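You operate a simulated robot arm through the tools that you are given. There is no shell and no other tool. Be economical: measure what you need, move in short steps, check, and stop when the job is done.

The job below is to be done with a simulated two-armed robot. You get a single attempt, and the scene is never put back.

TASK
Take the blue tea towel from the worktop above the washer and hang it over the handle of the top oven door.
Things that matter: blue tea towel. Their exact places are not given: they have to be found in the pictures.

The check looks at the end state, three seconds after you hand in, the way a careful person would. Anything else that was tipped, shoved, dropped, spilled or broken makes it a failure. Flat cloth is picked up by pressing the open fingertips on it (5 to 10 N) and closing them slowly along it; thin cloth reads only 2 to 8 mm in the jaws.

THE ROBOT
Two 6-joint arms with two-finger parallel grippers on one trunk, on a base that drives. Base frame: it is fixed to the floor where the robot stands at the start and does not move with it; the origin is under the middle of the robot, x ahead of it, y to its left, z up. Lengths are in cm, angles in rad, forces in N, time in s.
The left shoulder is at the start at [6, 18.7, 87.6], the right one opposite. With the tool pointing down near the work surface each hand reaches from about 28 to 62 cm from the robot's upright axis, wherever it stands, measured 20 degrees to its own side. Payload 1.57 kg a hand.
The tool frame of a hand sits at the grasp point between the pads (the TCP): z along the fingers, y along the line on which they close. The tips reach 3 cm beyond it. The gripper opens to 11 cm. The fingers are 2.4 cm wide and 1.2 cm thick; the gripper's body (4.8 by 11.2 cm) begins 7.8 cm behind the TCP.
Orientation is that of the tool frame in the base frame, as [roll, pitch, yaw] about the fixed x, y, z axes, in that order (R = Rz(yaw) Ry(pitch) Rx(roll)). With the fingers straight down and closing along the base's y, the tool's x points along the base's -x, its y along +y and its z along -z.

THE INTERFACE
- The arms move only by the tool jog_arm. It takes "left_increments", "right_increments" or both (then of equal length, played together; a hand with none holds still); each is a list of rows, each a list of 6 numbers: the shift along the tool's x, y, z in cm, then the turn, a rotation vector about the tool's x, y, z in rad. In form: [[x, y, z, wx, wy, wz], ...]. A call has 1 to 12 rows; each row shifts and turns the commanded pose from where the row before left it, along the tool's axes as they then stand. "left_gripper" and "right_gripper" are, for a hand that has rows, the finger opening in cm, from 0 to 11, set as the call begins (left out, the last holds). Each row takes 0.2 s and may step no farther than 5 cm and 0.15 rad from the row before; otherwise, or with a gripper value out of range, the whole call is refused. A pose out of reach is approached as far as the arm can. The call stops where the force on the tool passes 40 N (or 10 N more than at its start, if that is more) or the arm is blocked; 0.2 s more then pass. Each finger travels about 15.3 cm/s and halts on what it meets, pressing with about 28 N; the grip force reading is that of the motor and also rises with nothing between the fingers. The clock runs only during rows and for 0.2 s after the last one: add rows that do not move to give the fingers time. The reply holds the time, the measured pose of the TCP, the force on the tool along the base axes, the opening and the grip force, in the units named above and with some noise, with the torque about the TCP (base axes, N m) and any sound that the robot's microphone picked up.
- Cameras (640 x 400 px; columns grow to the right, rows downward): "scene" is now at [-1.16, 6.11, 141.84]; the picture's right is [0.80, -0.60, 0.00], its down [-0.44, -0.60, -0.67] and it looks along [0.40, 0.54, -0.74] (base axes); focal length 245 px, centre (320, 200). "left" rides on the left gripper at [7, -1.6, -14.1] in its tool frame; the picture's right is [0.23, 0.97, 0.00], its down [-0.86, 0.20, -0.48] and it looks along [-0.47, 0.11, 0.88] (tool axes); focal length 222 px, centre (320, 200). "right" rides on the right gripper at [7, 1.6, -14.1] in its tool frame; the picture's right is [-0.23, 0.97, 0.00], its down [-0.86, -0.20, -0.48] and it looks along [-0.47, -0.11, 0.88] (tool axes); focal length 222 px, centre (320, 200).
- camera(camera): a new picture of that camera. It takes no simulated time.
- lift_body(by): slides the trunk up (or, below 0, down) by that many cm; the arms and the scene camera ride with it, the base frame stays. It gives what a move gives, with no picture.
- drive_base(legs): drives the robot by 1 to 6 legs, each [ahead, left, turn to the left] in cm, cm and rad, along the robot's own axes; the way and the turn of a leg run together, so that a leg with both is an arc; at most 150 cm and 3.142 rad a leg. The arms and the cameras ride along, it lands a little off, and it stops where it bumps. It gives what a move gives.
- turn_head(pan, tilt): turns the head with the scene camera to pan (to the left, within 1.501 rad either way) and tilt (down, from -0.506 to 1.204), counted from straight ahead of the robot. It gives what a move gives.
- pixel_to_xyz(camera, pixels): for up to 12 pixels [column, row] of the newest picture of that camera ("zoom" is the newest enlarged one), the place [x, y, z] in the base frame of the surface seen there, good to about 0.2 cm. It takes no simulated time.
- zoom(camera, box): a new picture of the part [left, top, right, bottom] of that camera's present view, enlarged. It takes no simulated time.
- job_done(): hands the job in; it is judged then, once.

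Work in short steps. Measure before you move; look again where a grasp or a placing could have gone wrong, and mend it. You have 80 turns and 78 pictures in all, those below and enlarged ones among them. Open the grippers and draw the arms clear of the work before you hand the job in, unless the task says otherwise; then end with one line.

The tools are called after "Emit:" as a command line: name --argument value ..., lists and objects as JSON in quotes. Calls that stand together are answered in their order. jog_arm: Moves the arms, as the interface text tells. Its arguments: {"type":"object","properties":{"left_increments":{"type":"array","items":{"type":"array","items":{"type":"number"}}},"left_gripper":{"type":"number"},"right_increments":{"type":"array","items":{"type":"array","items":{"type":"number"}}},"right_gripper":{"type":"number"}},"required":[]} The other tools are called the same way: lift_body (by) slides the trunk up or down; drive_base (legs) drives the base; turn_head (pan, tilt) turns the head that bears the scene camera; camera (camera) takes a picture; pixel_to_xyz (camera, pixels) gives the place of the surface under pixels of a picture; zoom (camera, box) takes an enlarged picture of a part of a camera's view; job_done () hands the job in.

At the start:

```text
time_s: 0.0
left_eef_pos: [34.21, 40.91, 105.27]
left_ee_rot: [3.141, 0.0, -3.141]
left_wrist_force: [0.0, 0.6, 0.5]
left_ft_torque: [0.0, -0.02, -0.01]
left_width: 11.03
left_finger_force: 0.2
right_eef_pos: [27.91, 3.55, 113.12]
right_ee_rot: [3.141, 0.002, -3.14]
right_wrist_force: [-0.7, 0.6, -0.1]
right_ft_torque: [-0.04, 0.01, -0.01]
right_width: 11.01
right_finger_force: 0.0
trunk travel left (down, up): [-50.5, 48.5]
robot x, y, heading: [-0.08, 0.46, 0.005]
head pan, tilt: [0.932, 0.838]
```

scene: 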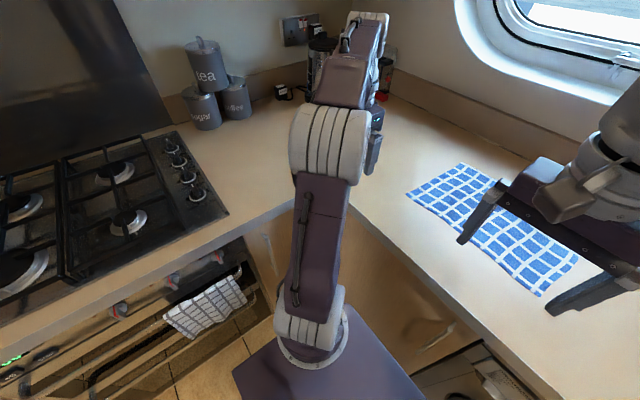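
right: 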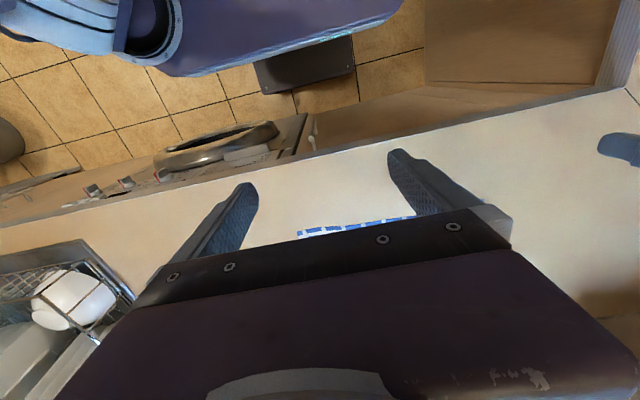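
left: 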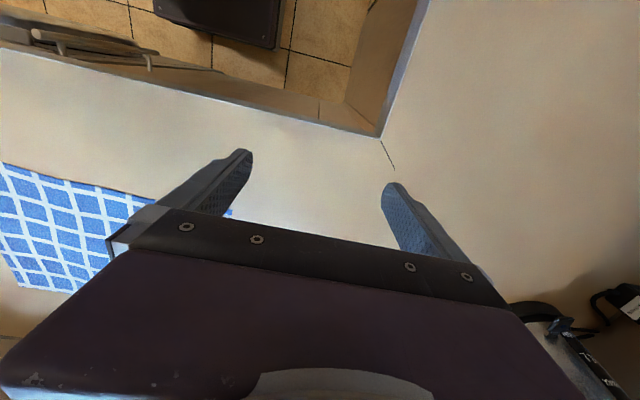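

The blue towel lies at about (490,225) in the scene picture, and the oven is at the left with a grey towel at (205,305). I measure both.

Emit:
pixel_to_xyz --camera "scene" --pixels '[[461, 165], [408, 193], [577, 258], [541, 295], [490, 225], [205, 305], [240, 270], [165, 318], [95, 378], [170, 283], [120, 310], [345, 205]]'

Emit:
turn_head --pan 1.45 --tilt 0.8

Emit:
camera --camera "scene"

```text
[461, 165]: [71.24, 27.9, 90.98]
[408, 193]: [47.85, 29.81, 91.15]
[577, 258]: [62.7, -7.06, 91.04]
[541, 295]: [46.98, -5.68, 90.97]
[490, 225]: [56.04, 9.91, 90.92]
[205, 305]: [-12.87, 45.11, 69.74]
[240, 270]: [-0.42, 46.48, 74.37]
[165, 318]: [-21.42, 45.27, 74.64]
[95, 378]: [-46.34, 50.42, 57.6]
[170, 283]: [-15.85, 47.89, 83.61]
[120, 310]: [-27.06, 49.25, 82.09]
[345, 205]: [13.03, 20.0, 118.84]
```

```text
time_s: 0.9
left_eef_pos: [34.11, 40.87, 105.33]
left_ee_rot: [3.142, 0.0, -3.14]
left_wrist_force: [-0.9, 0.0, -0.2]
left_ft_torque: [-0.02, -0.01, 0.01]
left_width: 11.02
left_finger_force: 0.1
right_eef_pos: [27.93, 3.57, 113.21]
right_ee_rot: [-3.142, 0.001, -3.141]
right_wrist_force: [-0.5, 0.0, -0.1]
right_ft_torque: [-0.03, -0.03, 0.0]
right_width: 11.01
right_finger_force: 0.1
trunk travel left (down, up): [-50.5, 48.5]
robot x, y, heading: [0.28, -0.0, -0.001]
head pan, tilt: [1.45, 0.799]
```

```text
74 pictures are left
```

scene: 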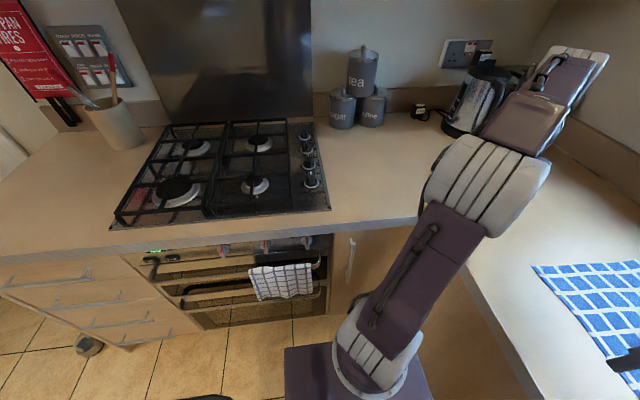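

The grey towel hangs on the upper bar, with another bar visible below it at (240,295). I zoom in to tell the handles apart.

Emit:
zoom --camera "scene" --box '[120, 220, 360, 370]'

Emit:
pixel_to_xyz --camera "scene" --pixels '[[150, 262], [215, 266], [318, 258], [200, 290], [280, 270], [180, 303], [325, 295], [230, 304], [240, 330], [60, 400], [220, 230], [480, 280]]'

```text
2.67 times, centred on (240, 295) of scene
```

zoom: 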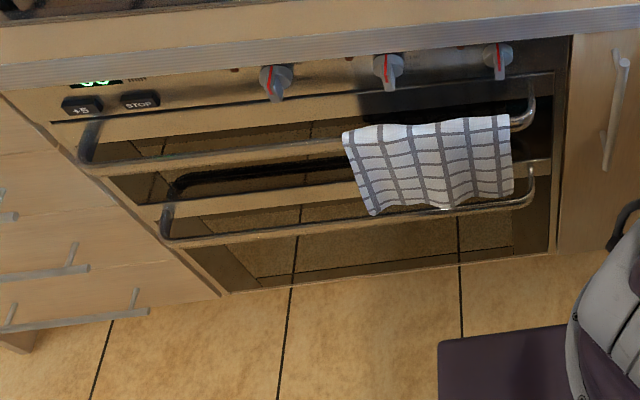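

```text
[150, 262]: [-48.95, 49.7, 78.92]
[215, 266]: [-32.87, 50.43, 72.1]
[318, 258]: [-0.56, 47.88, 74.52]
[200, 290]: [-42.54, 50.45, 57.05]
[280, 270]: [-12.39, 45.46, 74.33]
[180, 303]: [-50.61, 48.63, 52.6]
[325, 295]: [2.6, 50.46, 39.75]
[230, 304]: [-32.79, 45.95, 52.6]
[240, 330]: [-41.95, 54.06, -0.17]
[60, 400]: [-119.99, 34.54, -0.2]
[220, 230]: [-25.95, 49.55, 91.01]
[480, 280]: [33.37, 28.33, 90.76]
```

The top handle runs at about y 45.5, z 74, and its stretch x −46 to −22 is free left of the grey towel. Plan: pinch the blue towel with the right hand, part-way along it, and carry it over that stretch. I look at the towel first.

Emit:
turn_head --pan 0.1 --tilt 0.75

Emit:
camera --camera "scene"

Emit:
pixel_to_xyz --camera "scene" --pixels '[[240, 120], [300, 110], [360, 120], [420, 120], [180, 150], [200, 200], [250, 200], [320, 300], [100, 250], [500, 200], [150, 300], [200, 250]]'

```text
time_s: 2.5
left_eef_pos: [34.18, 40.91, 105.38]
left_ee_rot: [3.142, 0.001, 3.141]
left_wrist_force: [1.3, -0.9, 0.4]
left_ft_torque: [-0.02, 0.01, -0.02]
left_width: 10.99
left_finger_force: 0.1
right_eef_pos: [28.04, 3.65, 113.21]
right_ee_rot: [-3.141, 0.0, -3.141]
right_wrist_force: [-0.4, 0.9, -1.0]
right_ft_torque: [-0.01, -0.01, -0.02]
right_width: 11.01
right_finger_force: 0.1
trunk travel left (down, up): [-50.5, 48.5]
robot x, y, heading: [0.28, 0.28, -0.0]
head pan, tilt: [0.099, 0.75]
```

```text
72 pictures are left
```

scene: 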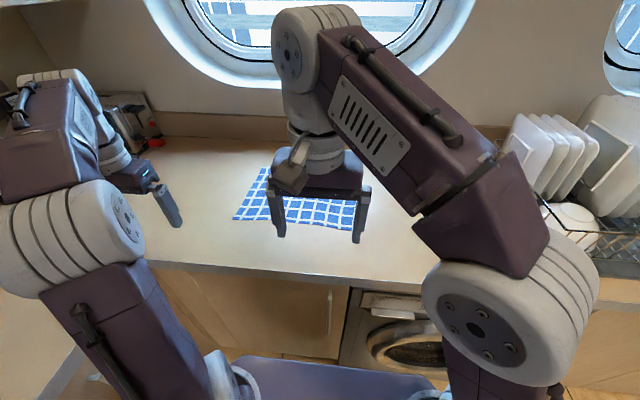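

```text
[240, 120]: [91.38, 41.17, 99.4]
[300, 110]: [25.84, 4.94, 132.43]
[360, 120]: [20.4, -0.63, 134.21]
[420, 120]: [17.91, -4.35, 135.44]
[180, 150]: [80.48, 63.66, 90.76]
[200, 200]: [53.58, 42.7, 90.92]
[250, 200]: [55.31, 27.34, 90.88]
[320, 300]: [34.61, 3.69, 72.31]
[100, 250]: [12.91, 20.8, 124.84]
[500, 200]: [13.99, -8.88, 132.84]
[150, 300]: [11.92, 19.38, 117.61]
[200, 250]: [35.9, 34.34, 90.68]
```

The right hand hides the towel's middle; the worktop edge is at x≈33 and a dish rack stands at the right (600,180). I raise the trunk 18 cm and turn the right hand a quarter turn so that it closes across the towel (along x).

Emit:
lift_body --by 18

Emit:
jog_arm --right_increments '[[0, 0, 0, 0, 0, 0.1428], [0, 0, 0, 0, 0, 0.1428], [0, 0, 0, 0, 0, 0.1428], [0, 0, 0, 0, 0, 0.1428], [0, 0, 0, 0, 0, 0.1428], [0, 0, 0, 0, 0, 0.1428], [0, 0, 0, 0, 0, 0.1428], [0, 0, 0, 0, 0, 0.1428], [0, 0, 0, 0, 0, 0.1428], [0, 0, 0, 0, 0, 0.1428], [0, 0, 0, 0, 0, 0.1428]]' --right_gripper 6

Emit:
camera --camera "scene"

Emit:
camera --camera "right"

```text
time_s: 4.5
left_eef_pos: [34.13, 41.02, 123.42]
left_ee_rot: [-3.141, 0.0, -3.141]
left_wrist_force: [0.2, 0.1, 0.3]
left_ft_torque: [-0.01, -0.03, 0.01]
left_width: 10.98
left_finger_force: 0.1
right_eef_pos: [27.75, 3.56, 131.29]
right_ee_rot: [-3.141, 0.0, 3.14]
right_wrist_force: [0.3, -0.3, 0.4]
right_ft_torque: [0.02, 0.02, 0.01]
right_width: 11.0
right_finger_force: 0.1
trunk travel left (down, up): [-68.5, 30.5]
robot x, y, heading: [-0.37, -0.21, 0.001]
head pan, tilt: [0.099, 0.75]
```

```text
time_s: 6.8
left_eef_pos: [34.12, 40.95, 123.34]
left_ee_rot: [3.14, -0.001, 3.141]
left_wrist_force: [-0.4, -0.2, 0.5]
left_ft_torque: [0.02, -0.02, 0.02]
left_width: 11.0
left_finger_force: 0.1
right_eef_pos: [27.91, 3.67, 131.19]
right_ee_rot: [-3.141, -0.001, 1.571]
right_wrist_force: [0.5, -0.5, 0.4]
right_ft_torque: [0.01, 0.03, 0.02]
right_width: 5.98
right_finger_force: 0.0
trunk travel left (down, up): [-68.5, 30.5]
robot x, y, heading: [0.04, -0.01, -0.002]
head pan, tilt: [0.099, 0.75]
```

```text
71 pictures are left
```

scene: 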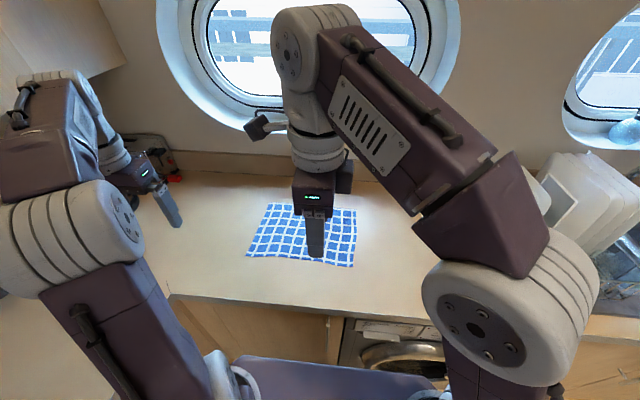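

```text
70 pictures are left
```

right: 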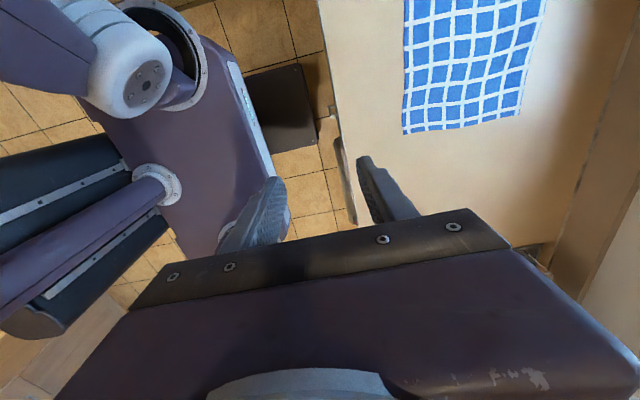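

Now the towel shows whole; I measure its corners in the scene picture: (268,203), (357,210), (353,266), (247,256).

Emit:
pixel_to_xyz --camera "scene" --pixels '[[270, 206], [355, 212], [350, 264], [250, 254], [353, 238], [258, 230], [345, 238]]'

Emit:
pixel_to_xyz --camera "right" --pixels '[[405, 131], [518, 115], [440, 60], [500, 60]]'

```text
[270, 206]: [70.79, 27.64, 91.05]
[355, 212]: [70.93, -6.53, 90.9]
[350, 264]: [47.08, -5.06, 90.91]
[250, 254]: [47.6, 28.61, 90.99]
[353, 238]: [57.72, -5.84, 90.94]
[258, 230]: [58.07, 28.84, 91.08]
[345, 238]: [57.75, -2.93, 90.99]
```

```text
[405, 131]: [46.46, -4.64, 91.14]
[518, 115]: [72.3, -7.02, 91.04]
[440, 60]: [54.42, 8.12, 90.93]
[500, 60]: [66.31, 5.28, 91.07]
```

Towel spans x 47–71, y −6 to 29. I move the right hand above (59, 7), then down to TCP z≈101.

Emit:
jog_arm --right_increments '[[0.5, 4.45, 0, 0, 0, 0], [0.5, 4.45, 0, 0, 0, 0], [0.5, 4.45, 0, 0, 0, 0], [0.5, 4.45, 0, 0, 0, 0], [0.5, 4.45, 0, 0, 0, 0], [0.5, 4.45, 0, 0, 0, 0], [0.4, 4.4, 0, 0, 0, 0], [0, 0, 5, 0, 0, 0], [0, 0, 5, 0, 0, 0], [0, 0, 5, 0, 0, 0], [0, 0, 5, 0, 0, 0], [0, 0, 5, 0, 0, 0]]' --right_gripper 6

Emit:
jog_arm --right_increments '[[0, 0, 4, 0, 0, 0], [0, 0, 2, 0, 0, 0]]'

Emit:
camera --camera "scene"

```text
time_s: 9.4
left_eef_pos: [34.25, 40.85, 123.27]
left_ee_rot: [3.142, -0.001, 3.141]
left_wrist_force: [-0.2, 0.6, -1.1]
left_ft_torque: [0.0, -0.01, -0.01]
left_width: 11.03
left_finger_force: 0.0
right_eef_pos: [46.84, 1.15, 95.58]
right_ee_rot: [-3.14, -0.001, 1.571]
right_wrist_force: [0.2, 0.3, 0.6]
right_ft_torque: [0.0, 0.0, 0.01]
right_width: 6.02
right_finger_force: 0.0
right hand out of reach, approached as far as the arm can: row 1, 2, 3, 4, 5, 6, 7
trunk travel left (down, up): [-68.5, 30.5]
robot x, y, heading: [-0.33, 0.06, 0.002]
head pan, tilt: [0.099, 0.75]
```

```text
time_s: 9.8
left_eef_pos: [33.95, 40.65, 123.5]
left_ee_rot: [-3.141, 0.003, 3.142]
left_wrist_force: [-0.3, 0.3, -0.3]
left_ft_torque: [-0.01, 0.03, 0.0]
left_width: 11.0
left_finger_force: 0.0
right_eef_pos: [46.84, 0.91, 94.14]
right_ee_rot: [3.124, -0.005, 1.572]
right_wrist_force: [-8.4, -4.5, 24.3]
right_ft_torque: [-0.32, 0.71, 0.07]
right_width: 6.36
right_finger_force: 2.6
trunk travel left (down, up): [-68.5, 30.5]
robot x, y, heading: [0.2, 0.12, 0.0]
head pan, tilt: [0.099, 0.75]
stopped in row 1 (right hand): the force on the tool passed its limit (the readings are from after the stop); the commanded pose is now the measured one
```

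```text
69 pictures are left
```

scene: 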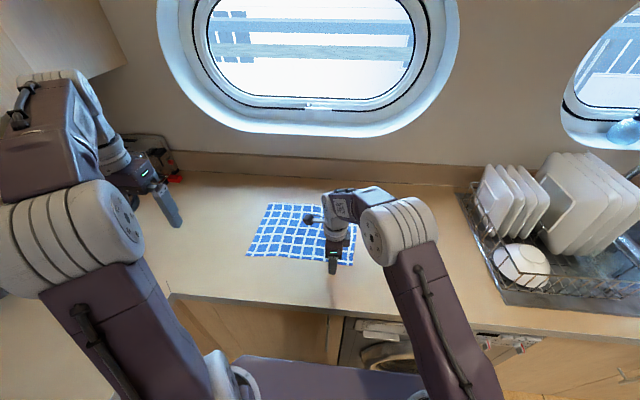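

The hand couldn't reach that far out while high, and touched the worktop edge of the towel at (46.8, 0.9). I raise it 5 cm and then move toward (59, 7) low.

Emit:
jog_arm --right_increments '[[0, 0, -3, 0, 0, 0], [0, 0, -2, 0, 0, 0], [1.5, 3, 0, 0, 0, 0], [1.5, 3, 0, 0, 0, 0], [1.5, 3, 0, 0, 0, 0], [1.5, 3, 0, 0, 0, 0], [0, 0, 0, 0, 0, 0]]' --right_gripper 6

Emit:
camera --camera "scene"

```text
time_s: 11.4
left_eef_pos: [34.29, 40.86, 123.15]
left_ee_rot: [3.141, -0.001, -3.141]
left_wrist_force: [0.2, 0.4, -0.1]
left_ft_torque: [0.0, 0.0, 0.0]
left_width: 11.03
left_finger_force: 0.0
right_eef_pos: [54.6, 4.94, 98.45]
right_ee_rot: [3.128, -0.006, 1.571]
right_wrist_force: [-0.4, -0.1, 1.3]
right_ft_torque: [0.02, 0.01, -0.01]
right_width: 5.99
right_finger_force: 0.2
right hand out of reach, approached as far as the arm can: row 5, 6
trunk travel left (down, up): [-68.5, 30.5]
robot x, y, heading: [-0.24, 0.24, -0.006]
head pan, tilt: [0.099, 0.75]
```

```text
68 pictures are left
```

scene: 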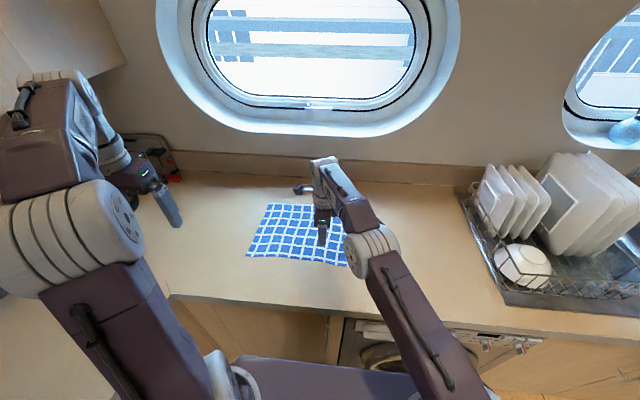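

The hand stops at x 54.6, 4 cm short. I check how far the base platform is from the counter before driving forward.

Emit:
pixel_to_xyz --camera "scene" --pixels '[[300, 359], [300, 366], [400, 372], [300, 335], [300, 350], [320, 352], [345, 345]]'

```text
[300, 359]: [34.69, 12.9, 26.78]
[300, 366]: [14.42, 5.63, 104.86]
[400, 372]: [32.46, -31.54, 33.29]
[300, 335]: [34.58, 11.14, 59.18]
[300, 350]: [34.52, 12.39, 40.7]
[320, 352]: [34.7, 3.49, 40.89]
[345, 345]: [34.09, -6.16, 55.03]
```

The cabinet front is at x≈34.6 and the trunk at x≈15. I drive 5 cm ahead, with the hand clear above the worktop.

Emit:
drive_base --legs '[[5, 0, 0]]'

```text
time_s: 12.4
left_eef_pos: [38.83, 40.9, 123.35]
left_ee_rot: [3.142, 0.003, -3.141]
left_wrist_force: [-0.8, -0.9, 0.5]
left_ft_torque: [0.01, -0.04, 0.0]
left_width: 11.0
left_finger_force: 0.1
right_eef_pos: [59.3, 4.9, 98.62]
right_ee_rot: [3.124, -0.007, 1.571]
right_wrist_force: [-1.2, 0.1, -0.7]
right_ft_torque: [0.01, -0.01, 0.03]
right_width: 6.01
right_finger_force: 0.1
trunk travel left (down, up): [-68.5, 30.5]
robot x, y, heading: [4.81, -0.09, 0.001]
head pan, tilt: [0.099, 0.75]
```

Now at (59.3, 4.9). I shift 2 cm along +y and descend to just touching (TCP ≈94.3).

Emit:
jog_arm --right_increments '[[2, 0, 1, 0, 0, 0], [0, 0, 1.5, 0, 0, 0], [0, 0, 1.3, 0, 0, 0], [0, 0, 0, 0, 0, 0]]' --right_gripper 6

Emit:
camera --camera "right"

```text
time_s: 13.4
left_eef_pos: [38.97, 40.88, 123.36]
left_ee_rot: [-3.141, -0.001, -3.141]
left_wrist_force: [-0.4, -0.2, -0.3]
left_ft_torque: [-0.03, -0.02, 0.04]
left_width: 10.99
left_finger_force: 0.1
right_eef_pos: [58.72, 6.65, 94.67]
right_ee_rot: [3.126, -0.005, 1.57]
right_wrist_force: [-0.5, 0.3, 0.5]
right_ft_torque: [0.01, -0.01, 0.01]
right_width: 5.97
right_finger_force: 0.0
right hand out of reach, approached as far as the arm can: row 1
trunk travel left (down, up): [-68.5, 30.5]
robot x, y, heading: [5.24, 0.35, -0.001]
head pan, tilt: [0.099, 0.75]
```

```text
67 pictures are left
```

right: 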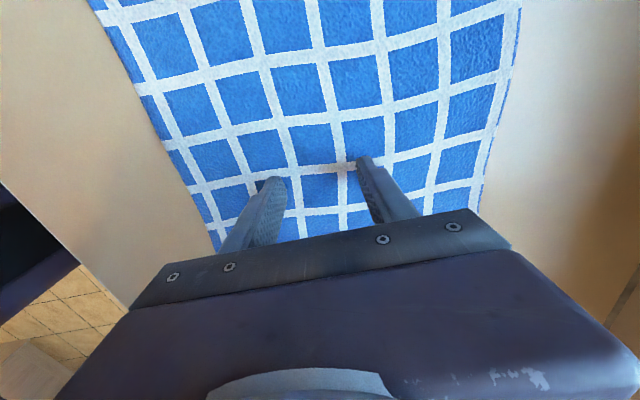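

The fingers straddle the middle of the towel, just above it. I press down in small steps to feel 5–10 N.

Emit:
jog_arm --right_increments '[[0, 0, 0.4, 0, 0, 0], [0, 0, 0.2, 0, 0, 0], [0, 0, 0, 0, 0, 0]]'

```text
time_s: 14.2
left_eef_pos: [39.01, 40.93, 123.36]
left_ee_rot: [-3.141, 0.002, 3.141]
left_wrist_force: [-0.2, -0.2, -0.5]
left_ft_torque: [0.03, -0.01, 0.0]
left_width: 11.01
left_finger_force: 0.0
right_eef_pos: [58.74, 6.45, 94.23]
right_ee_rot: [3.121, -0.009, 1.572]
right_wrist_force: [2.3, -0.7, 15.9]
right_ft_torque: [-0.08, 0.58, 0.0]
right_width: 5.85
right_finger_force: 0.0
trunk travel left (down, up): [-68.5, 30.5]
robot x, y, heading: [5.15, 0.05, 0.004]
head pan, tilt: [0.099, 0.75]
```

16 N is a little much; I back off 0.15 cm and begin closing slowly.

Emit:
jog_arm --right_increments '[[0, 0, -0.15, 0, 0, 0], [0, 0, 0, 0, 0, 0]]' --right_gripper 5

Emit:
jog_arm --right_increments '[[0, 0, 0, 0, 0, 0]]' --right_gripper 4

Emit:
jog_arm --right_increments '[[0, 0, 0, 0, 0, 0]]' --right_gripper 3

Emit:
camera --camera "right"

```text
time_s: 14.8
left_eef_pos: [39.07, 40.91, 123.36]
left_ee_rot: [3.14, 0.0, -3.14]
left_wrist_force: [0.2, 0.4, 0.5]
left_ft_torque: [0.0, -0.01, 0.07]
left_width: 11.02
left_finger_force: 0.0
right_eef_pos: [58.61, 6.6, 94.21]
right_ee_rot: [3.126, -0.006, 1.571]
right_wrist_force: [-0.2, 0.9, 8.5]
right_ft_torque: [-0.04, 0.37, -0.02]
right_width: 5.16
right_finger_force: 0.8
trunk travel left (down, up): [-68.5, 30.5]
robot x, y, heading: [5.08, -0.41, 0.002]
head pan, tilt: [0.099, 0.75]
```

```text
time_s: 15.2
left_eef_pos: [39.03, 40.83, 123.33]
left_ee_rot: [-3.141, 0.0, 3.141]
left_wrist_force: [0.4, 0.2, -0.1]
left_ft_torque: [0.0, 0.02, 0.02]
left_width: 11.01
left_finger_force: 0.1
right_eef_pos: [58.72, 6.57, 94.22]
right_ee_rot: [3.125, -0.008, 1.572]
right_wrist_force: [1.3, -0.2, 9.0]
right_ft_torque: [-0.07, 0.19, -0.03]
right_width: 3.92
right_finger_force: 0.1
trunk travel left (down, up): [-68.5, 30.5]
robot x, y, heading: [4.62, 0.26, -0.002]
head pan, tilt: [0.099, 0.75]
```

```text
time_s: 15.6
left_eef_pos: [39.08, 40.83, 123.15]
left_ee_rot: [-3.141, 0.0, -3.14]
left_wrist_force: [-0.1, -0.1, 0.8]
left_ft_torque: [-0.03, -0.02, 0.03]
left_width: 11.01
left_finger_force: 0.1
right_eef_pos: [58.6, 6.51, 94.19]
right_ee_rot: [3.126, -0.006, 1.571]
right_wrist_force: [-1.2, 0.3, 7.7]
right_ft_torque: [-0.03, 0.24, 0.01]
right_width: 3.1
right_finger_force: 0.7
trunk travel left (down, up): [-68.5, 30.5]
robot x, y, heading: [5.24, -0.24, 0.003]
head pan, tilt: [0.099, 0.75]
```

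```text
66 pictures are left
```

right: 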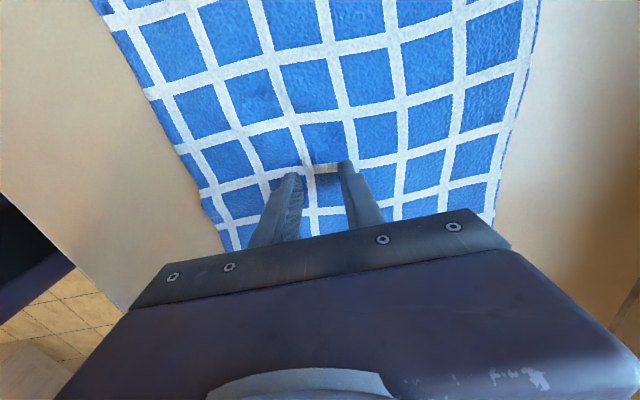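

The cloth is gathering into a ridge between the fingers, at about 8 N. I close on.

Emit:
jog_arm --right_increments '[[0, 0, 0, 0, 0, 0]]' --right_gripper 2

Emit:
jog_arm --right_increments '[[0, 0, 0, 0, 0, 0]]' --right_gripper 1

Emit:
jog_arm --right_increments '[[0, 0, 0, 0, 0, 0], [0, 0, 0, 0, 0, 0]]' --right_gripper 0

Emit:
jog_arm --right_increments '[[0, 0, -2, 0, 0, 0], [0, 0, -2, 0, 0, 0], [0, 0, 0, 0, 0, 0]]' --right_gripper 0

Emit:
camera --camera "right"

```text
time_s: 16.0
left_eef_pos: [39.04, 40.84, 123.21]
left_ee_rot: [3.141, 0.001, 3.14]
left_wrist_force: [0.1, 0.3, 0.2]
left_ft_torque: [0.0, 0.01, -0.02]
left_width: 11.02
left_finger_force: 0.1
right_eef_pos: [58.73, 6.48, 94.12]
right_ee_rot: [3.128, -0.006, 1.57]
right_wrist_force: [0.6, -0.5, 4.9]
right_ft_torque: [-0.02, 0.05, 0.0]
right_width: 1.9
right_finger_force: 0.2
trunk travel left (down, up): [-68.5, 30.5]
robot x, y, heading: [4.95, 0.43, -0.004]
head pan, tilt: [0.099, 0.75]
```

```text
time_s: 16.4
left_eef_pos: [39.21, 40.93, 123.27]
left_ee_rot: [3.141, 0.0, -3.141]
left_wrist_force: [0.1, 0.7, -1.1]
left_ft_torque: [-0.01, 0.0, 0.01]
left_width: 10.98
left_finger_force: 0.1
right_eef_pos: [58.75, 6.54, 94.24]
right_ee_rot: [3.125, -0.007, 1.573]
right_wrist_force: [1.1, 0.7, 5.6]
right_ft_torque: [-0.05, 0.05, 0.01]
right_width: 0.98
right_finger_force: 0.0
trunk travel left (down, up): [-68.5, 30.5]
robot x, y, heading: [5.25, 0.16, 0.003]
head pan, tilt: [0.099, 0.75]
```

```text
time_s: 17.0
left_eef_pos: [39.1, 40.82, 123.29]
left_ee_rot: [-3.141, 0.0, -3.14]
left_wrist_force: [0.1, 0.5, 0.1]
left_ft_torque: [-0.03, -0.02, -0.01]
left_width: 11.0
left_finger_force: 0.1
right_eef_pos: [58.69, 6.5, 94.21]
right_ee_rot: [3.127, -0.006, 1.57]
right_wrist_force: [0.4, -0.3, 3.1]
right_ft_torque: [-0.05, 0.08, -0.01]
right_width: 0.0
right_finger_force: 21.5
trunk travel left (down, up): [-68.5, 30.5]
robot x, y, heading: [4.76, -0.24, 0.004]
head pan, tilt: [0.099, 0.75]
```

```text
time_s: 17.8
left_eef_pos: [39.25, 40.83, 123.18]
left_ee_rot: [3.141, -0.002, -3.141]
left_wrist_force: [-0.5, 0.8, 0.4]
left_ft_torque: [-0.01, 0.03, 0.0]
left_width: 11.0
left_finger_force: 0.0
right_eef_pos: [58.7, 6.6, 98.29]
right_ee_rot: [3.127, -0.006, 1.571]
right_wrist_force: [-0.8, 0.0, 0.6]
right_ft_torque: [-0.03, -0.02, 0.01]
right_width: 0.0
right_finger_force: 21.1
trunk travel left (down, up): [-68.5, 30.5]
robot x, y, heading: [5.05, 0.08, -0.005]
head pan, tilt: [0.099, 0.75]
```

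```text
65 pictures are left
```

right: 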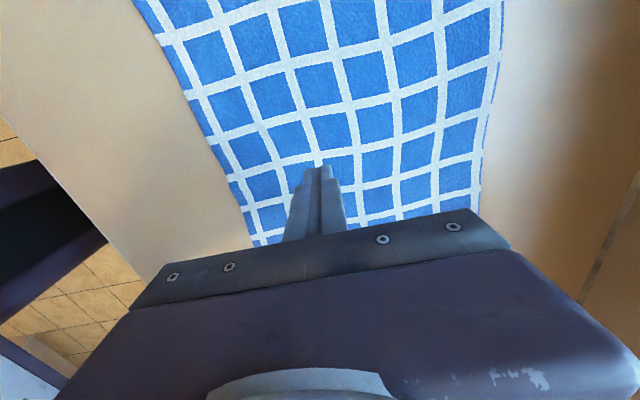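

Width 0: the cloth slipped out as the press fell to 3 N near the end. I reopen to 4 cm and press again, keeping the force up.

Emit:
jog_arm --right_increments '[[0, 0, 0, 0, 0, 0], [0, 0, 2, 0, 0, 0], [0, 0, 1.7, 0, 0, 0], [0, 0, 0.3, 0, 0, 0], [0, 0, 0.1, 0, 0, 0], [0, 0, 0, 0, 0, 0]]' --right_gripper 4

```text
time_s: 19.2
left_eef_pos: [39.03, 40.88, 123.41]
left_ee_rot: [3.141, 0.001, -3.141]
left_wrist_force: [-0.8, -0.1, -0.2]
left_ft_torque: [0.02, 0.02, -0.05]
left_width: 11.01
left_finger_force: 0.0
right_eef_pos: [58.67, 6.49, 94.19]
right_ee_rot: [3.121, -0.008, 1.57]
right_wrist_force: [0.9, -0.7, 14.2]
right_ft_torque: [-0.12, 0.4, 0.03]
right_width: 3.95
right_finger_force: 0.1
trunk travel left (down, up): [-68.5, 30.5]
robot x, y, heading: [4.94, 0.33, 0.0]
head pan, tilt: [0.099, 0.75]
```

14 N now, which will fall as the fingers close; I close stepwise and watch the force.

Emit:
jog_arm --right_increments '[[0, 0, 0, 0, 0, 0]]' --right_gripper 3

Emit:
jog_arm --right_increments '[[0, 0, 0, 0, 0, 0]]' --right_gripper 2

Emit:
zoom --camera "right" --box '[240, 120, 400, 220]'

```text
time_s: 19.6
left_eef_pos: [38.95, 40.82, 123.36]
left_ee_rot: [3.14, 0.002, 3.14]
left_wrist_force: [0.3, 0.2, 0.6]
left_ft_torque: [-0.01, -0.03, -0.01]
left_width: 11.0
left_finger_force: 0.0
right_eef_pos: [58.46, 6.66, 94.18]
right_ee_rot: [3.125, -0.006, 1.569]
right_wrist_force: [-3.3, 0.3, 17.7]
right_ft_torque: [-0.06, 0.5, -0.02]
right_width: 3.22
right_finger_force: 1.5
trunk travel left (down, up): [-68.5, 30.5]
robot x, y, heading: [4.89, 0.04, -0.005]
head pan, tilt: [0.099, 0.75]
```

```text
time_s: 20.0
left_eef_pos: [39.07, 41.0, 123.4]
left_ee_rot: [-3.14, -0.002, -3.141]
left_wrist_force: [-0.7, 0.3, -0.2]
left_ft_torque: [0.02, 0.0, 0.0]
left_width: 11.03
left_finger_force: 0.0
right_eef_pos: [58.71, 6.53, 94.13]
right_ee_rot: [3.122, -0.008, 1.57]
right_wrist_force: [2.5, 1.7, 17.4]
right_ft_torque: [-0.05, 0.27, 0.02]
right_width: 1.79
right_finger_force: 0.0
trunk travel left (down, up): [-68.5, 30.5]
robot x, y, heading: [4.88, 0.36, -0.004]
head pan, tilt: [0.099, 0.75]
```

```text
4.00 times, centred on (320, 170) of right
```

zoom: 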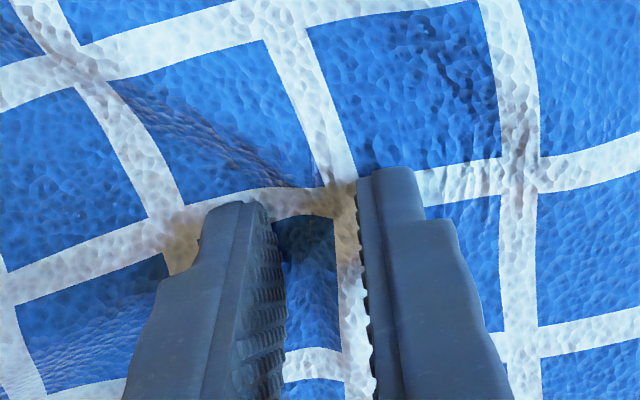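

A fold stands between the fingers. I close fully, keeping the pressure, then lift slightly.

Emit:
jog_arm --right_increments '[[0, 0, 0, 0, 0, 0]]' --right_gripper 1.2

Emit:
jog_arm --right_increments '[[0, 0, 0, 0, 0, 0], [0, 0, 0, 0, 0, 0]]' --right_gripper 0

Emit:
zoom --camera "right" --box '[240, 120, 400, 220]'

```text
time_s: 20.4
left_eef_pos: [39.02, 40.82, 123.38]
left_ee_rot: [3.141, 0.002, -3.141]
left_wrist_force: [-0.3, -0.2, 1.5]
left_ft_torque: [0.01, -0.02, 0.03]
left_width: 11.0
left_finger_force: 0.1
right_eef_pos: [58.57, 6.47, 94.2]
right_ee_rot: [3.124, -0.006, 1.57]
right_wrist_force: [1.2, -0.3, 19.6]
right_ft_torque: [-0.06, 0.24, 0.0]
right_width: 1.13
right_finger_force: 0.0
trunk travel left (down, up): [-68.5, 30.5]
robot x, y, heading: [4.68, -0.1, 0.001]
head pan, tilt: [0.099, 0.75]
```

```text
time_s: 21.0
left_eef_pos: [38.94, 40.85, 123.41]
left_ee_rot: [3.14, 0.001, -3.141]
left_wrist_force: [0.0, 0.2, 0.2]
left_ft_torque: [0.01, -0.02, -0.01]
left_width: 10.98
left_finger_force: 0.1
right_eef_pos: [58.56, 6.53, 94.2]
right_ee_rot: [3.124, -0.008, 1.57]
right_wrist_force: [-1.3, 0.9, 18.2]
right_ft_torque: [-0.08, 0.19, -0.01]
right_width: 0.18
right_finger_force: 24.0
trunk travel left (down, up): [-68.5, 30.5]
robot x, y, heading: [4.93, 0.08, 0.003]
head pan, tilt: [0.099, 0.75]
```

```text
4.00 times, centred on (320, 170) of right
```

zoom: 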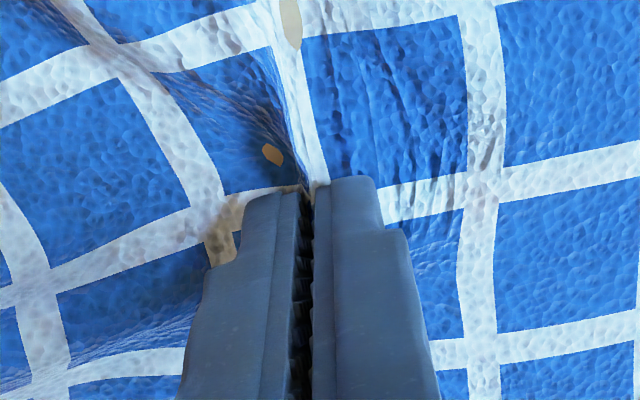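

Width reads 0.18 cm, thin cloth held at the tips. I lift 6 cm gently to test.

Emit:
jog_arm --right_increments '[[0, 0, -1, 0, 0, 0], [0, 0, -1, 0, 0, 0], [0, 0, -2, 0, 0, 0], [0, 0, -2, 0, 0, 0], [0, 0, 0, 0, 0, 0]]' --right_gripper 0

Emit:
camera --camera "right"

```text
time_s: 22.2
left_eef_pos: [39.12, 40.82, 123.28]
left_ee_rot: [-3.141, 0.0, 3.141]
left_wrist_force: [-1.0, 0.6, 0.0]
left_ft_torque: [0.02, -0.01, 0.0]
left_width: 10.98
left_finger_force: 0.0
right_eef_pos: [58.54, 6.31, 100.01]
right_ee_rot: [3.127, -0.007, 1.57]
right_wrist_force: [-0.3, 0.2, -0.5]
right_ft_torque: [0.06, -0.02, -0.04]
right_width: 0.22
right_finger_force: 23.5
trunk travel left (down, up): [-68.5, 30.5]
robot x, y, heading: [5.06, 0.04, 0.001]
head pan, tilt: [0.099, 0.75]
```

```text
62 pictures are left
```

right: 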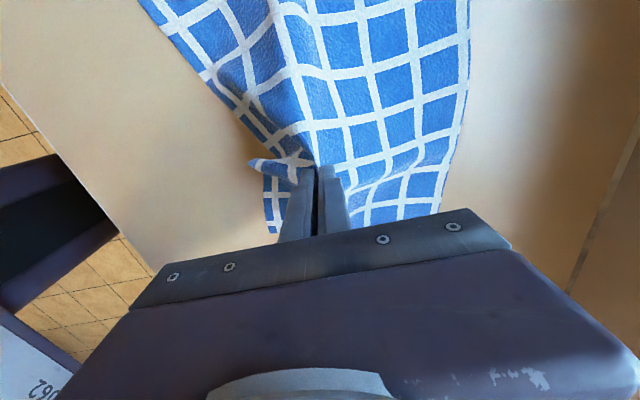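

The towel is held. I lift the trunk 28 cm so it hangs free of the worktop and look.

Emit:
lift_body --by 28

Emit:
camera --camera "scene"

Emit:
camera --camera "left"

```text
time_s: 25.0
left_eef_pos: [39.15, 40.93, 151.26]
left_ee_rot: [-3.141, 0.0, -3.14]
left_wrist_force: [0.3, -0.1, 0.0]
left_ft_torque: [-0.03, -0.01, 0.04]
left_width: 11.02
left_finger_force: 0.0
right_eef_pos: [58.54, 6.28, 127.97]
right_ee_rot: [3.126, -0.007, 1.571]
right_wrist_force: [-0.3, -0.8, -0.1]
right_ft_torque: [-0.02, -0.01, -0.01]
right_width: 0.17
right_finger_force: 23.7
trunk travel left (down, up): [-96.5, 2.5]
robot x, y, heading: [5.14, 0.0, -0.002]
head pan, tilt: [0.099, 0.75]
```

```text
61 pictures are left
```

scene: 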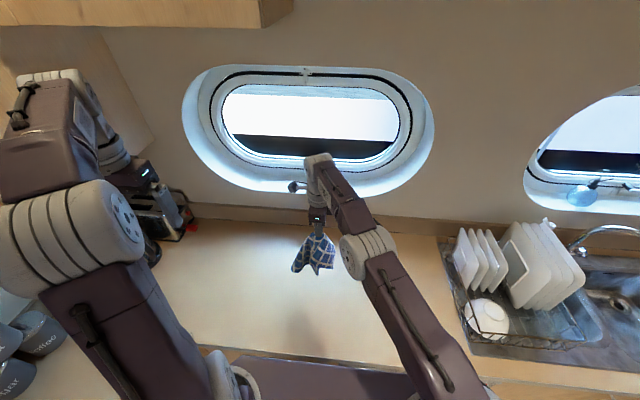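

```text
60 pictures are left
```

left: 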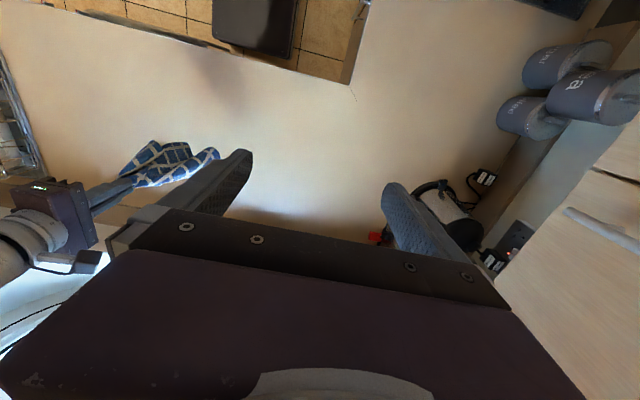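

The towel hangs free with a short tail. Before driving back I check the floor to the left and behind.

Emit:
turn_head --pan 1.5 --tilt 0.6

Emit:
camera --camera "scene"

Emit:
turn_head --pan -1.5 --tilt 0.8

Emit:
camera --camera "scene"

```text
time_s: 26.5
left_eef_pos: [39.13, 40.85, 151.19]
left_ee_rot: [-3.141, -0.001, -3.141]
left_wrist_force: [0.0, -0.9, 0.3]
left_ft_torque: [0.01, 0.01, -0.02]
left_width: 11.02
left_finger_force: 0.0
right_eef_pos: [58.63, 6.19, 127.94]
right_ee_rot: [3.127, -0.008, 1.571]
right_wrist_force: [0.4, 0.2, -0.2]
right_ft_torque: [0.01, -0.01, 0.01]
right_width: 0.17
right_finger_force: 23.5
trunk travel left (down, up): [-96.5, 2.5]
robot x, y, heading: [5.11, -0.31, -0.004]
head pan, tilt: [1.499, 0.6]
```

```text
59 pictures are left
```

scene: 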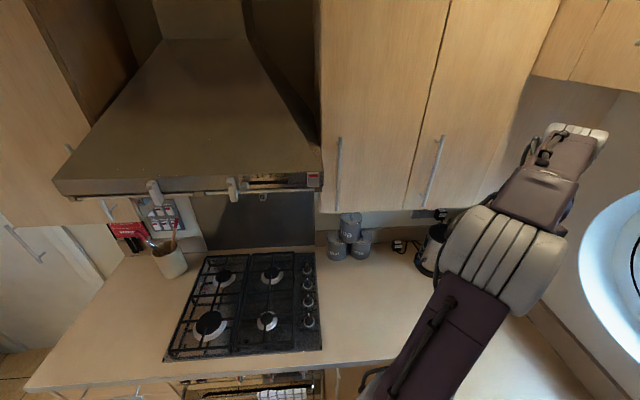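

```text
time_s: 29.1
left_eef_pos: [39.07, 40.84, 151.29]
left_ee_rot: [-3.142, 0.0, -3.141]
left_wrist_force: [1.0, -0.1, -0.2]
left_ft_torque: [0.04, 0.02, 0.02]
left_width: 11.01
left_finger_force: 0.1
right_eef_pos: [58.64, 6.23, 127.94]
right_ee_rot: [3.126, -0.007, 1.57]
right_wrist_force: [0.0, -0.3, 0.0]
right_ft_torque: [0.01, -0.01, 0.04]
right_width: 0.2
right_finger_force: 23.9
trunk travel left (down, up): [-96.5, 2.5]
robot x, y, heading: [4.79, -0.15, 0.001]
head pan, tilt: [-1.499, 0.799]
```

```text
58 pictures are left
```

scene: 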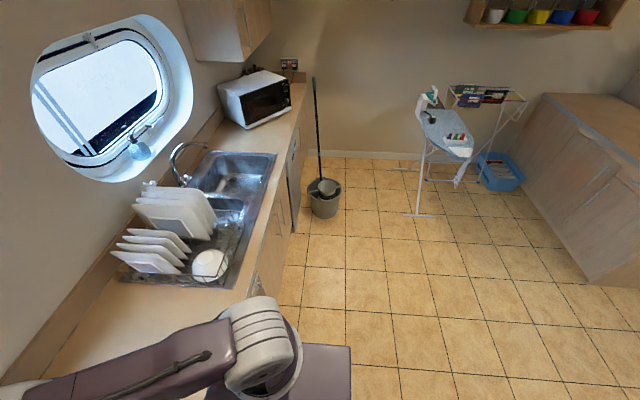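

A cabinet stands far behind at (590,270), and a cooker hood hangs above the hob. I measure the cabinet.

Emit:
pixel_to_xyz --camera "scene" --pixels '[[590, 275], [630, 282], [430, 215], [600, 230], [510, 380]]'

Emit:
turn_head --pan 1.5 --tilt 0.8

Emit:
camera --camera "scene"

Emit:
pixel_to_xyz --camera "scene" --pixels '[[150, 125], [232, 122], [310, 110], [60, 120], [340, 130], [10, 300], [180, 220], [30, 370], [100, 390]]'

```text
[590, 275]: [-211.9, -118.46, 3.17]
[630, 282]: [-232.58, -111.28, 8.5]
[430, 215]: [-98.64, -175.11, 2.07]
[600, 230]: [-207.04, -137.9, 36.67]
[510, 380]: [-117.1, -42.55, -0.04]
```

```text
time_s: 31.7
left_eef_pos: [39.11, 40.95, 151.27]
left_ee_rot: [3.141, -0.001, 3.141]
left_wrist_force: [-0.1, 0.9, -0.2]
left_ft_torque: [-0.02, -0.02, -0.01]
left_width: 10.99
left_finger_force: 0.0
right_eef_pos: [58.68, 6.21, 127.99]
right_ee_rot: [3.125, -0.005, 1.57]
right_wrist_force: [0.8, 0.3, 0.1]
right_ft_torque: [-0.02, -0.02, 0.01]
right_width: 0.17
right_finger_force: 23.2
trunk travel left (down, up): [-96.5, 2.5]
robot x, y, heading: [4.87, 0.07, 0.002]
head pan, tilt: [1.499, 0.799]
```

```text
57 pictures are left
```

scene: 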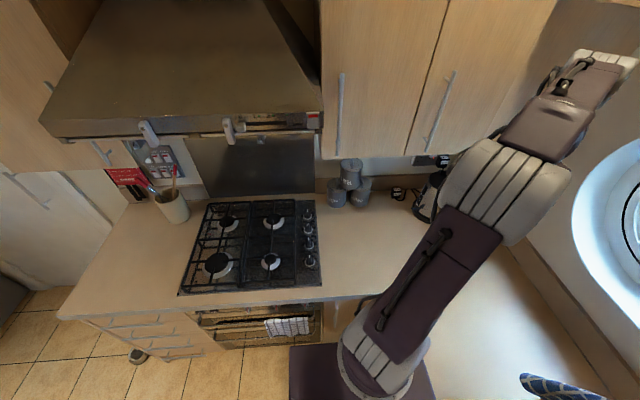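

```text
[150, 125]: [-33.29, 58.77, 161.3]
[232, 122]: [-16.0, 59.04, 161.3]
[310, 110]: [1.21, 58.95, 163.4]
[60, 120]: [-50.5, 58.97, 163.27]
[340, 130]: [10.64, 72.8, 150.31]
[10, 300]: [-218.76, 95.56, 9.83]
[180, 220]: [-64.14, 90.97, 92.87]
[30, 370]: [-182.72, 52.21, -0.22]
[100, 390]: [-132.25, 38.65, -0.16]
```

Clear floor behind; hood front at y≈59, z≈160. I drive back 48 cm, then 15 cm to the right, away from the oven side.

Emit:
drive_base --legs '[[-48, 0, 0], [0, -15, 0]]'

Emit:
lift_body --by -25

Emit:
drive_base --legs '[[0, 0, 1.571]]'

Emit:
turn_head --pan 0 --tilt 0.9

Emit:
camera --camera "scene"

```text
time_s: 35.5
left_eef_pos: [-8.72, 26.4, 151.18]
left_ee_rot: [-3.139, 0.001, -3.138]
left_wrist_force: [-1.1, 0.8, 0.0]
left_ft_torque: [-0.05, -0.03, 0.01]
left_width: 11.0
left_finger_force: 0.1
right_eef_pos: [10.9, -8.19, 128.12]
right_ee_rot: [3.126, -0.005, 1.574]
right_wrist_force: [-0.2, -0.8, -0.1]
right_ft_torque: [-0.02, -0.03, 0.02]
right_width: 0.2
right_finger_force: 23.5
trunk travel left (down, up): [-96.5, 2.5]
robot x, y, heading: [-42.61, -14.95, 0.003]
head pan, tilt: [1.499, 0.799]
```

```text
time_s: 38.1
left_eef_pos: [-8.62, 25.98, 126.24]
left_ee_rot: [3.141, -0.001, -3.139]
left_wrist_force: [-0.2, -0.6, -0.4]
left_ft_torque: [-0.01, 0.03, -0.03]
left_width: 10.96
left_finger_force: 0.0
right_eef_pos: [10.82, -8.54, 103.1]
right_ee_rot: [3.126, -0.009, 1.574]
right_wrist_force: [0.2, -0.4, -0.9]
right_ft_torque: [0.0, 0.01, -0.03]
right_width: 0.2
right_finger_force: 23.8
trunk travel left (down, up): [-71.5, 27.5]
robot x, y, heading: [-42.56, -15.12, 0.006]
head pan, tilt: [1.499, 0.799]
```

```text
time_s: 42.3
left_eef_pos: [-82.72, 20.0, 126.23]
left_ee_rot: [-3.141, -0.001, -1.593]
left_wrist_force: [0.6, -0.3, -0.5]
left_ft_torque: [-0.04, -0.01, 0.0]
left_width: 10.99
left_finger_force: 0.1
right_eef_pos: [-47.89, 38.73, 103.01]
right_ee_rot: [3.126, -0.008, 3.122]
right_wrist_force: [0.0, 0.7, -0.3]
right_ft_torque: [0.03, 0.01, -0.02]
right_width: 0.17
right_finger_force: 23.6
trunk travel left (down, up): [-71.5, 27.5]
robot x, y, heading: [-42.82, -15.09, 1.544]
head pan, tilt: [1.499, 0.799]
```

```text
time_s: 43.9
left_eef_pos: [-82.83, 20.07, 126.27]
left_ee_rot: [-3.141, -0.002, -1.594]
left_wrist_force: [0.2, -0.3, 1.0]
left_ft_torque: [-0.01, 0.0, 0.02]
left_width: 11.0
left_finger_force: 0.1
right_eef_pos: [-47.78, 38.8, 103.1]
right_ee_rot: [3.127, -0.008, 3.12]
right_wrist_force: [0.0, 0.6, 0.0]
right_ft_torque: [0.01, 0.04, -0.01]
right_width: 0.15
right_finger_force: 23.8
trunk travel left (down, up): [-71.5, 27.5]
robot x, y, heading: [-43.04, -15.07, 1.551]
head pan, tilt: [0.0, 0.901]
```

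```text
56 pictures are left
```

scene: 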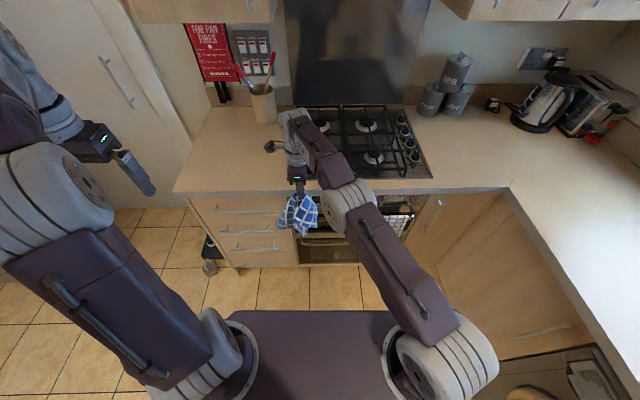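

Now I turn the right hand back a quarter turn so its fingers close along the bar, with the long flap toward the robot.

Emit:
jog_arm --right_increments '[[0, 0, 0, 0, 0, -0.142], [0, 0, 0, 0, 0, -0.142], [0, 0, 0, 0, 0, -0.142], [0, 0, 0, 0, 0, -0.142], [0, 0, 0, 0, 0, -0.142], [0, 0, 0, 0, 0, -0.142], [0, 0, 0, 0, 0, -0.142], [0, 0, 0, 0, 0, -0.142], [0, 0, 0, 0, 0, -0.142], [0, 0, 0, 0, 0, -0.142], [0, 0, 0, 0, 0, -0.142]]' --right_gripper 0

Emit:
camera --camera "scene"

Emit:
camera --camera "right"

Emit:
camera --camera "left"

```text
time_s: 46.3
left_eef_pos: [-82.79, 19.97, 126.33]
left_ee_rot: [-3.14, 0.001, -1.594]
left_wrist_force: [0.1, -0.2, 0.5]
left_ft_torque: [0.03, 0.03, 0.01]
left_width: 11.0
left_finger_force: 0.0
right_eef_pos: [-47.77, 38.66, 102.99]
right_ee_rot: [3.135, 0.016, -1.598]
right_wrist_force: [0.8, -0.3, -0.5]
right_ft_torque: [0.01, -0.01, 0.0]
right_width: 0.19
right_finger_force: 23.4
trunk travel left (down, up): [-71.5, 27.5]
robot x, y, heading: [-42.73, -14.71, 1.547]
head pan, tilt: [0.0, 0.901]
```

```text
55 pictures are left
```

scene: 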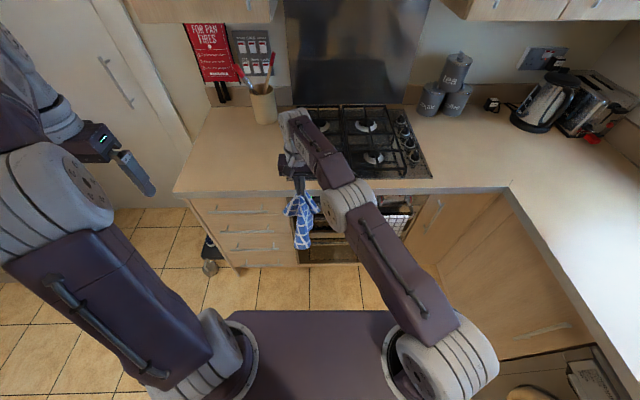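

```text
54 pictures are left
```

right: 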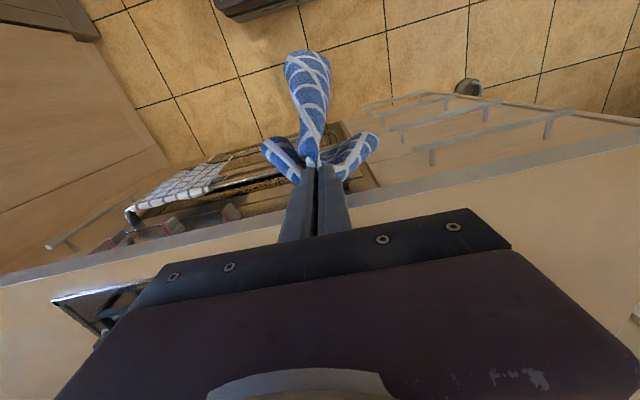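

```text
53 pictures are left
```

left: 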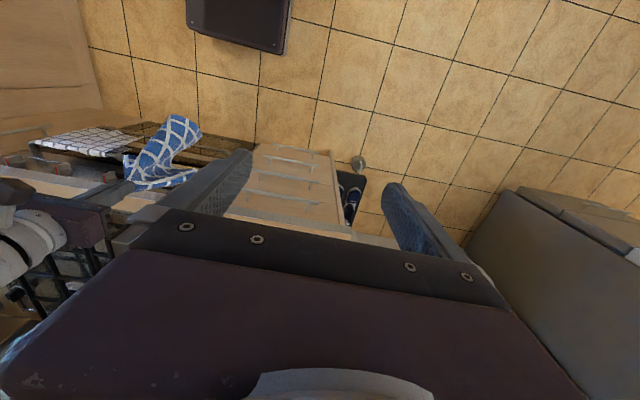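

The long lobe falls toward the robot side as wanted, with two short lobes at the sides. I zoom the left view for its hanging shape and measure.

Emit:
zoom --camera "left" --box '[40, 90, 280, 240]'

Emit:
pixel_to_xyz --camera "left" --pixels '[[180, 118], [150, 150], [130, 165], [195, 172], [140, 185], [160, 182], [190, 145]]'

Emit:
pixel_to_xyz --camera "right" --pixels '[[305, 60], [310, 140], [275, 150], [365, 150], [320, 165]]'

```text
2.67 times, centred on (160, 165) of left
```

zoom: 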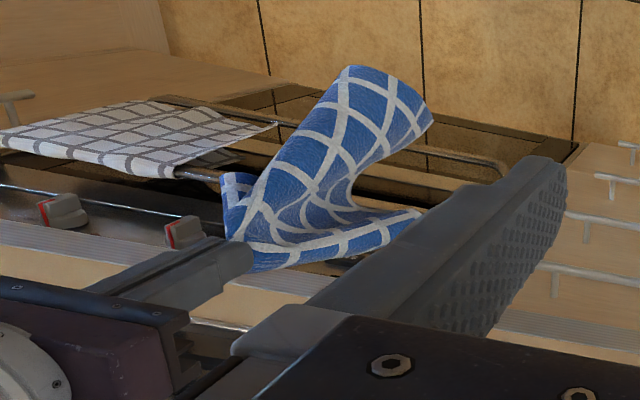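

```text
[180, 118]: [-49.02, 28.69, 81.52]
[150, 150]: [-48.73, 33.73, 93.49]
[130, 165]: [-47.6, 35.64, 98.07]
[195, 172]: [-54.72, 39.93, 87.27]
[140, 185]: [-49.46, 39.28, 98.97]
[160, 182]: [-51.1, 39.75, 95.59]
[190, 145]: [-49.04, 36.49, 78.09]
```

```text
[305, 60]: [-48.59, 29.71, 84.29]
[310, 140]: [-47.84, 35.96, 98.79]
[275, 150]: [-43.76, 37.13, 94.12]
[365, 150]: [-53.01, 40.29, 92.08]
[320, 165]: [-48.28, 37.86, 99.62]
```

The front lobe leans well toward the robot (y 29–36) and the tails hang at y≈40, so the bar can go between. I measure knobs, bar and panel from the right view.

Emit:
zoom --camera "right" --box '[40, 110, 440, 310]'

Emit:
pixel_to_xyz --camera "right" --pixels '[[232, 211], [171, 223], [131, 215], [225, 190], [250, 182], [240, 218], [240, 230], [205, 200], [260, 165], [270, 190], [350, 205]]'

```text
1.60 times, centred on (240, 210) of right
```

zoom: 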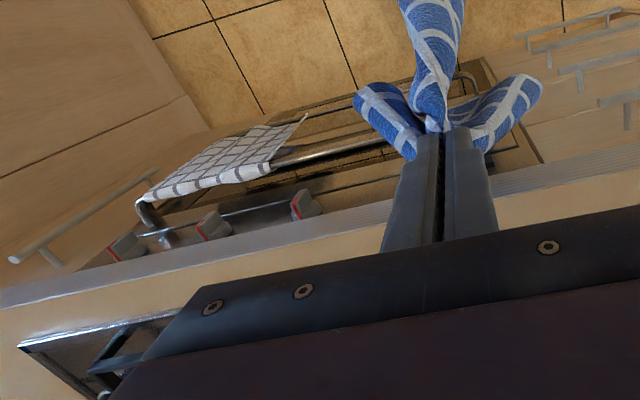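

```text
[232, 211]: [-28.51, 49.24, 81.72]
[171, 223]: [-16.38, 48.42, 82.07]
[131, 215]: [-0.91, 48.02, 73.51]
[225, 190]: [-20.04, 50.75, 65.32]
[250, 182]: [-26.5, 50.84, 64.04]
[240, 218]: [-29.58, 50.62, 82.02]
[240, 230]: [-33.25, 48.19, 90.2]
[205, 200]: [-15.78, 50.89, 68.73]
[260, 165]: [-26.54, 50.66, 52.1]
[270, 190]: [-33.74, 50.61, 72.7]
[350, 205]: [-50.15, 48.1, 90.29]
```

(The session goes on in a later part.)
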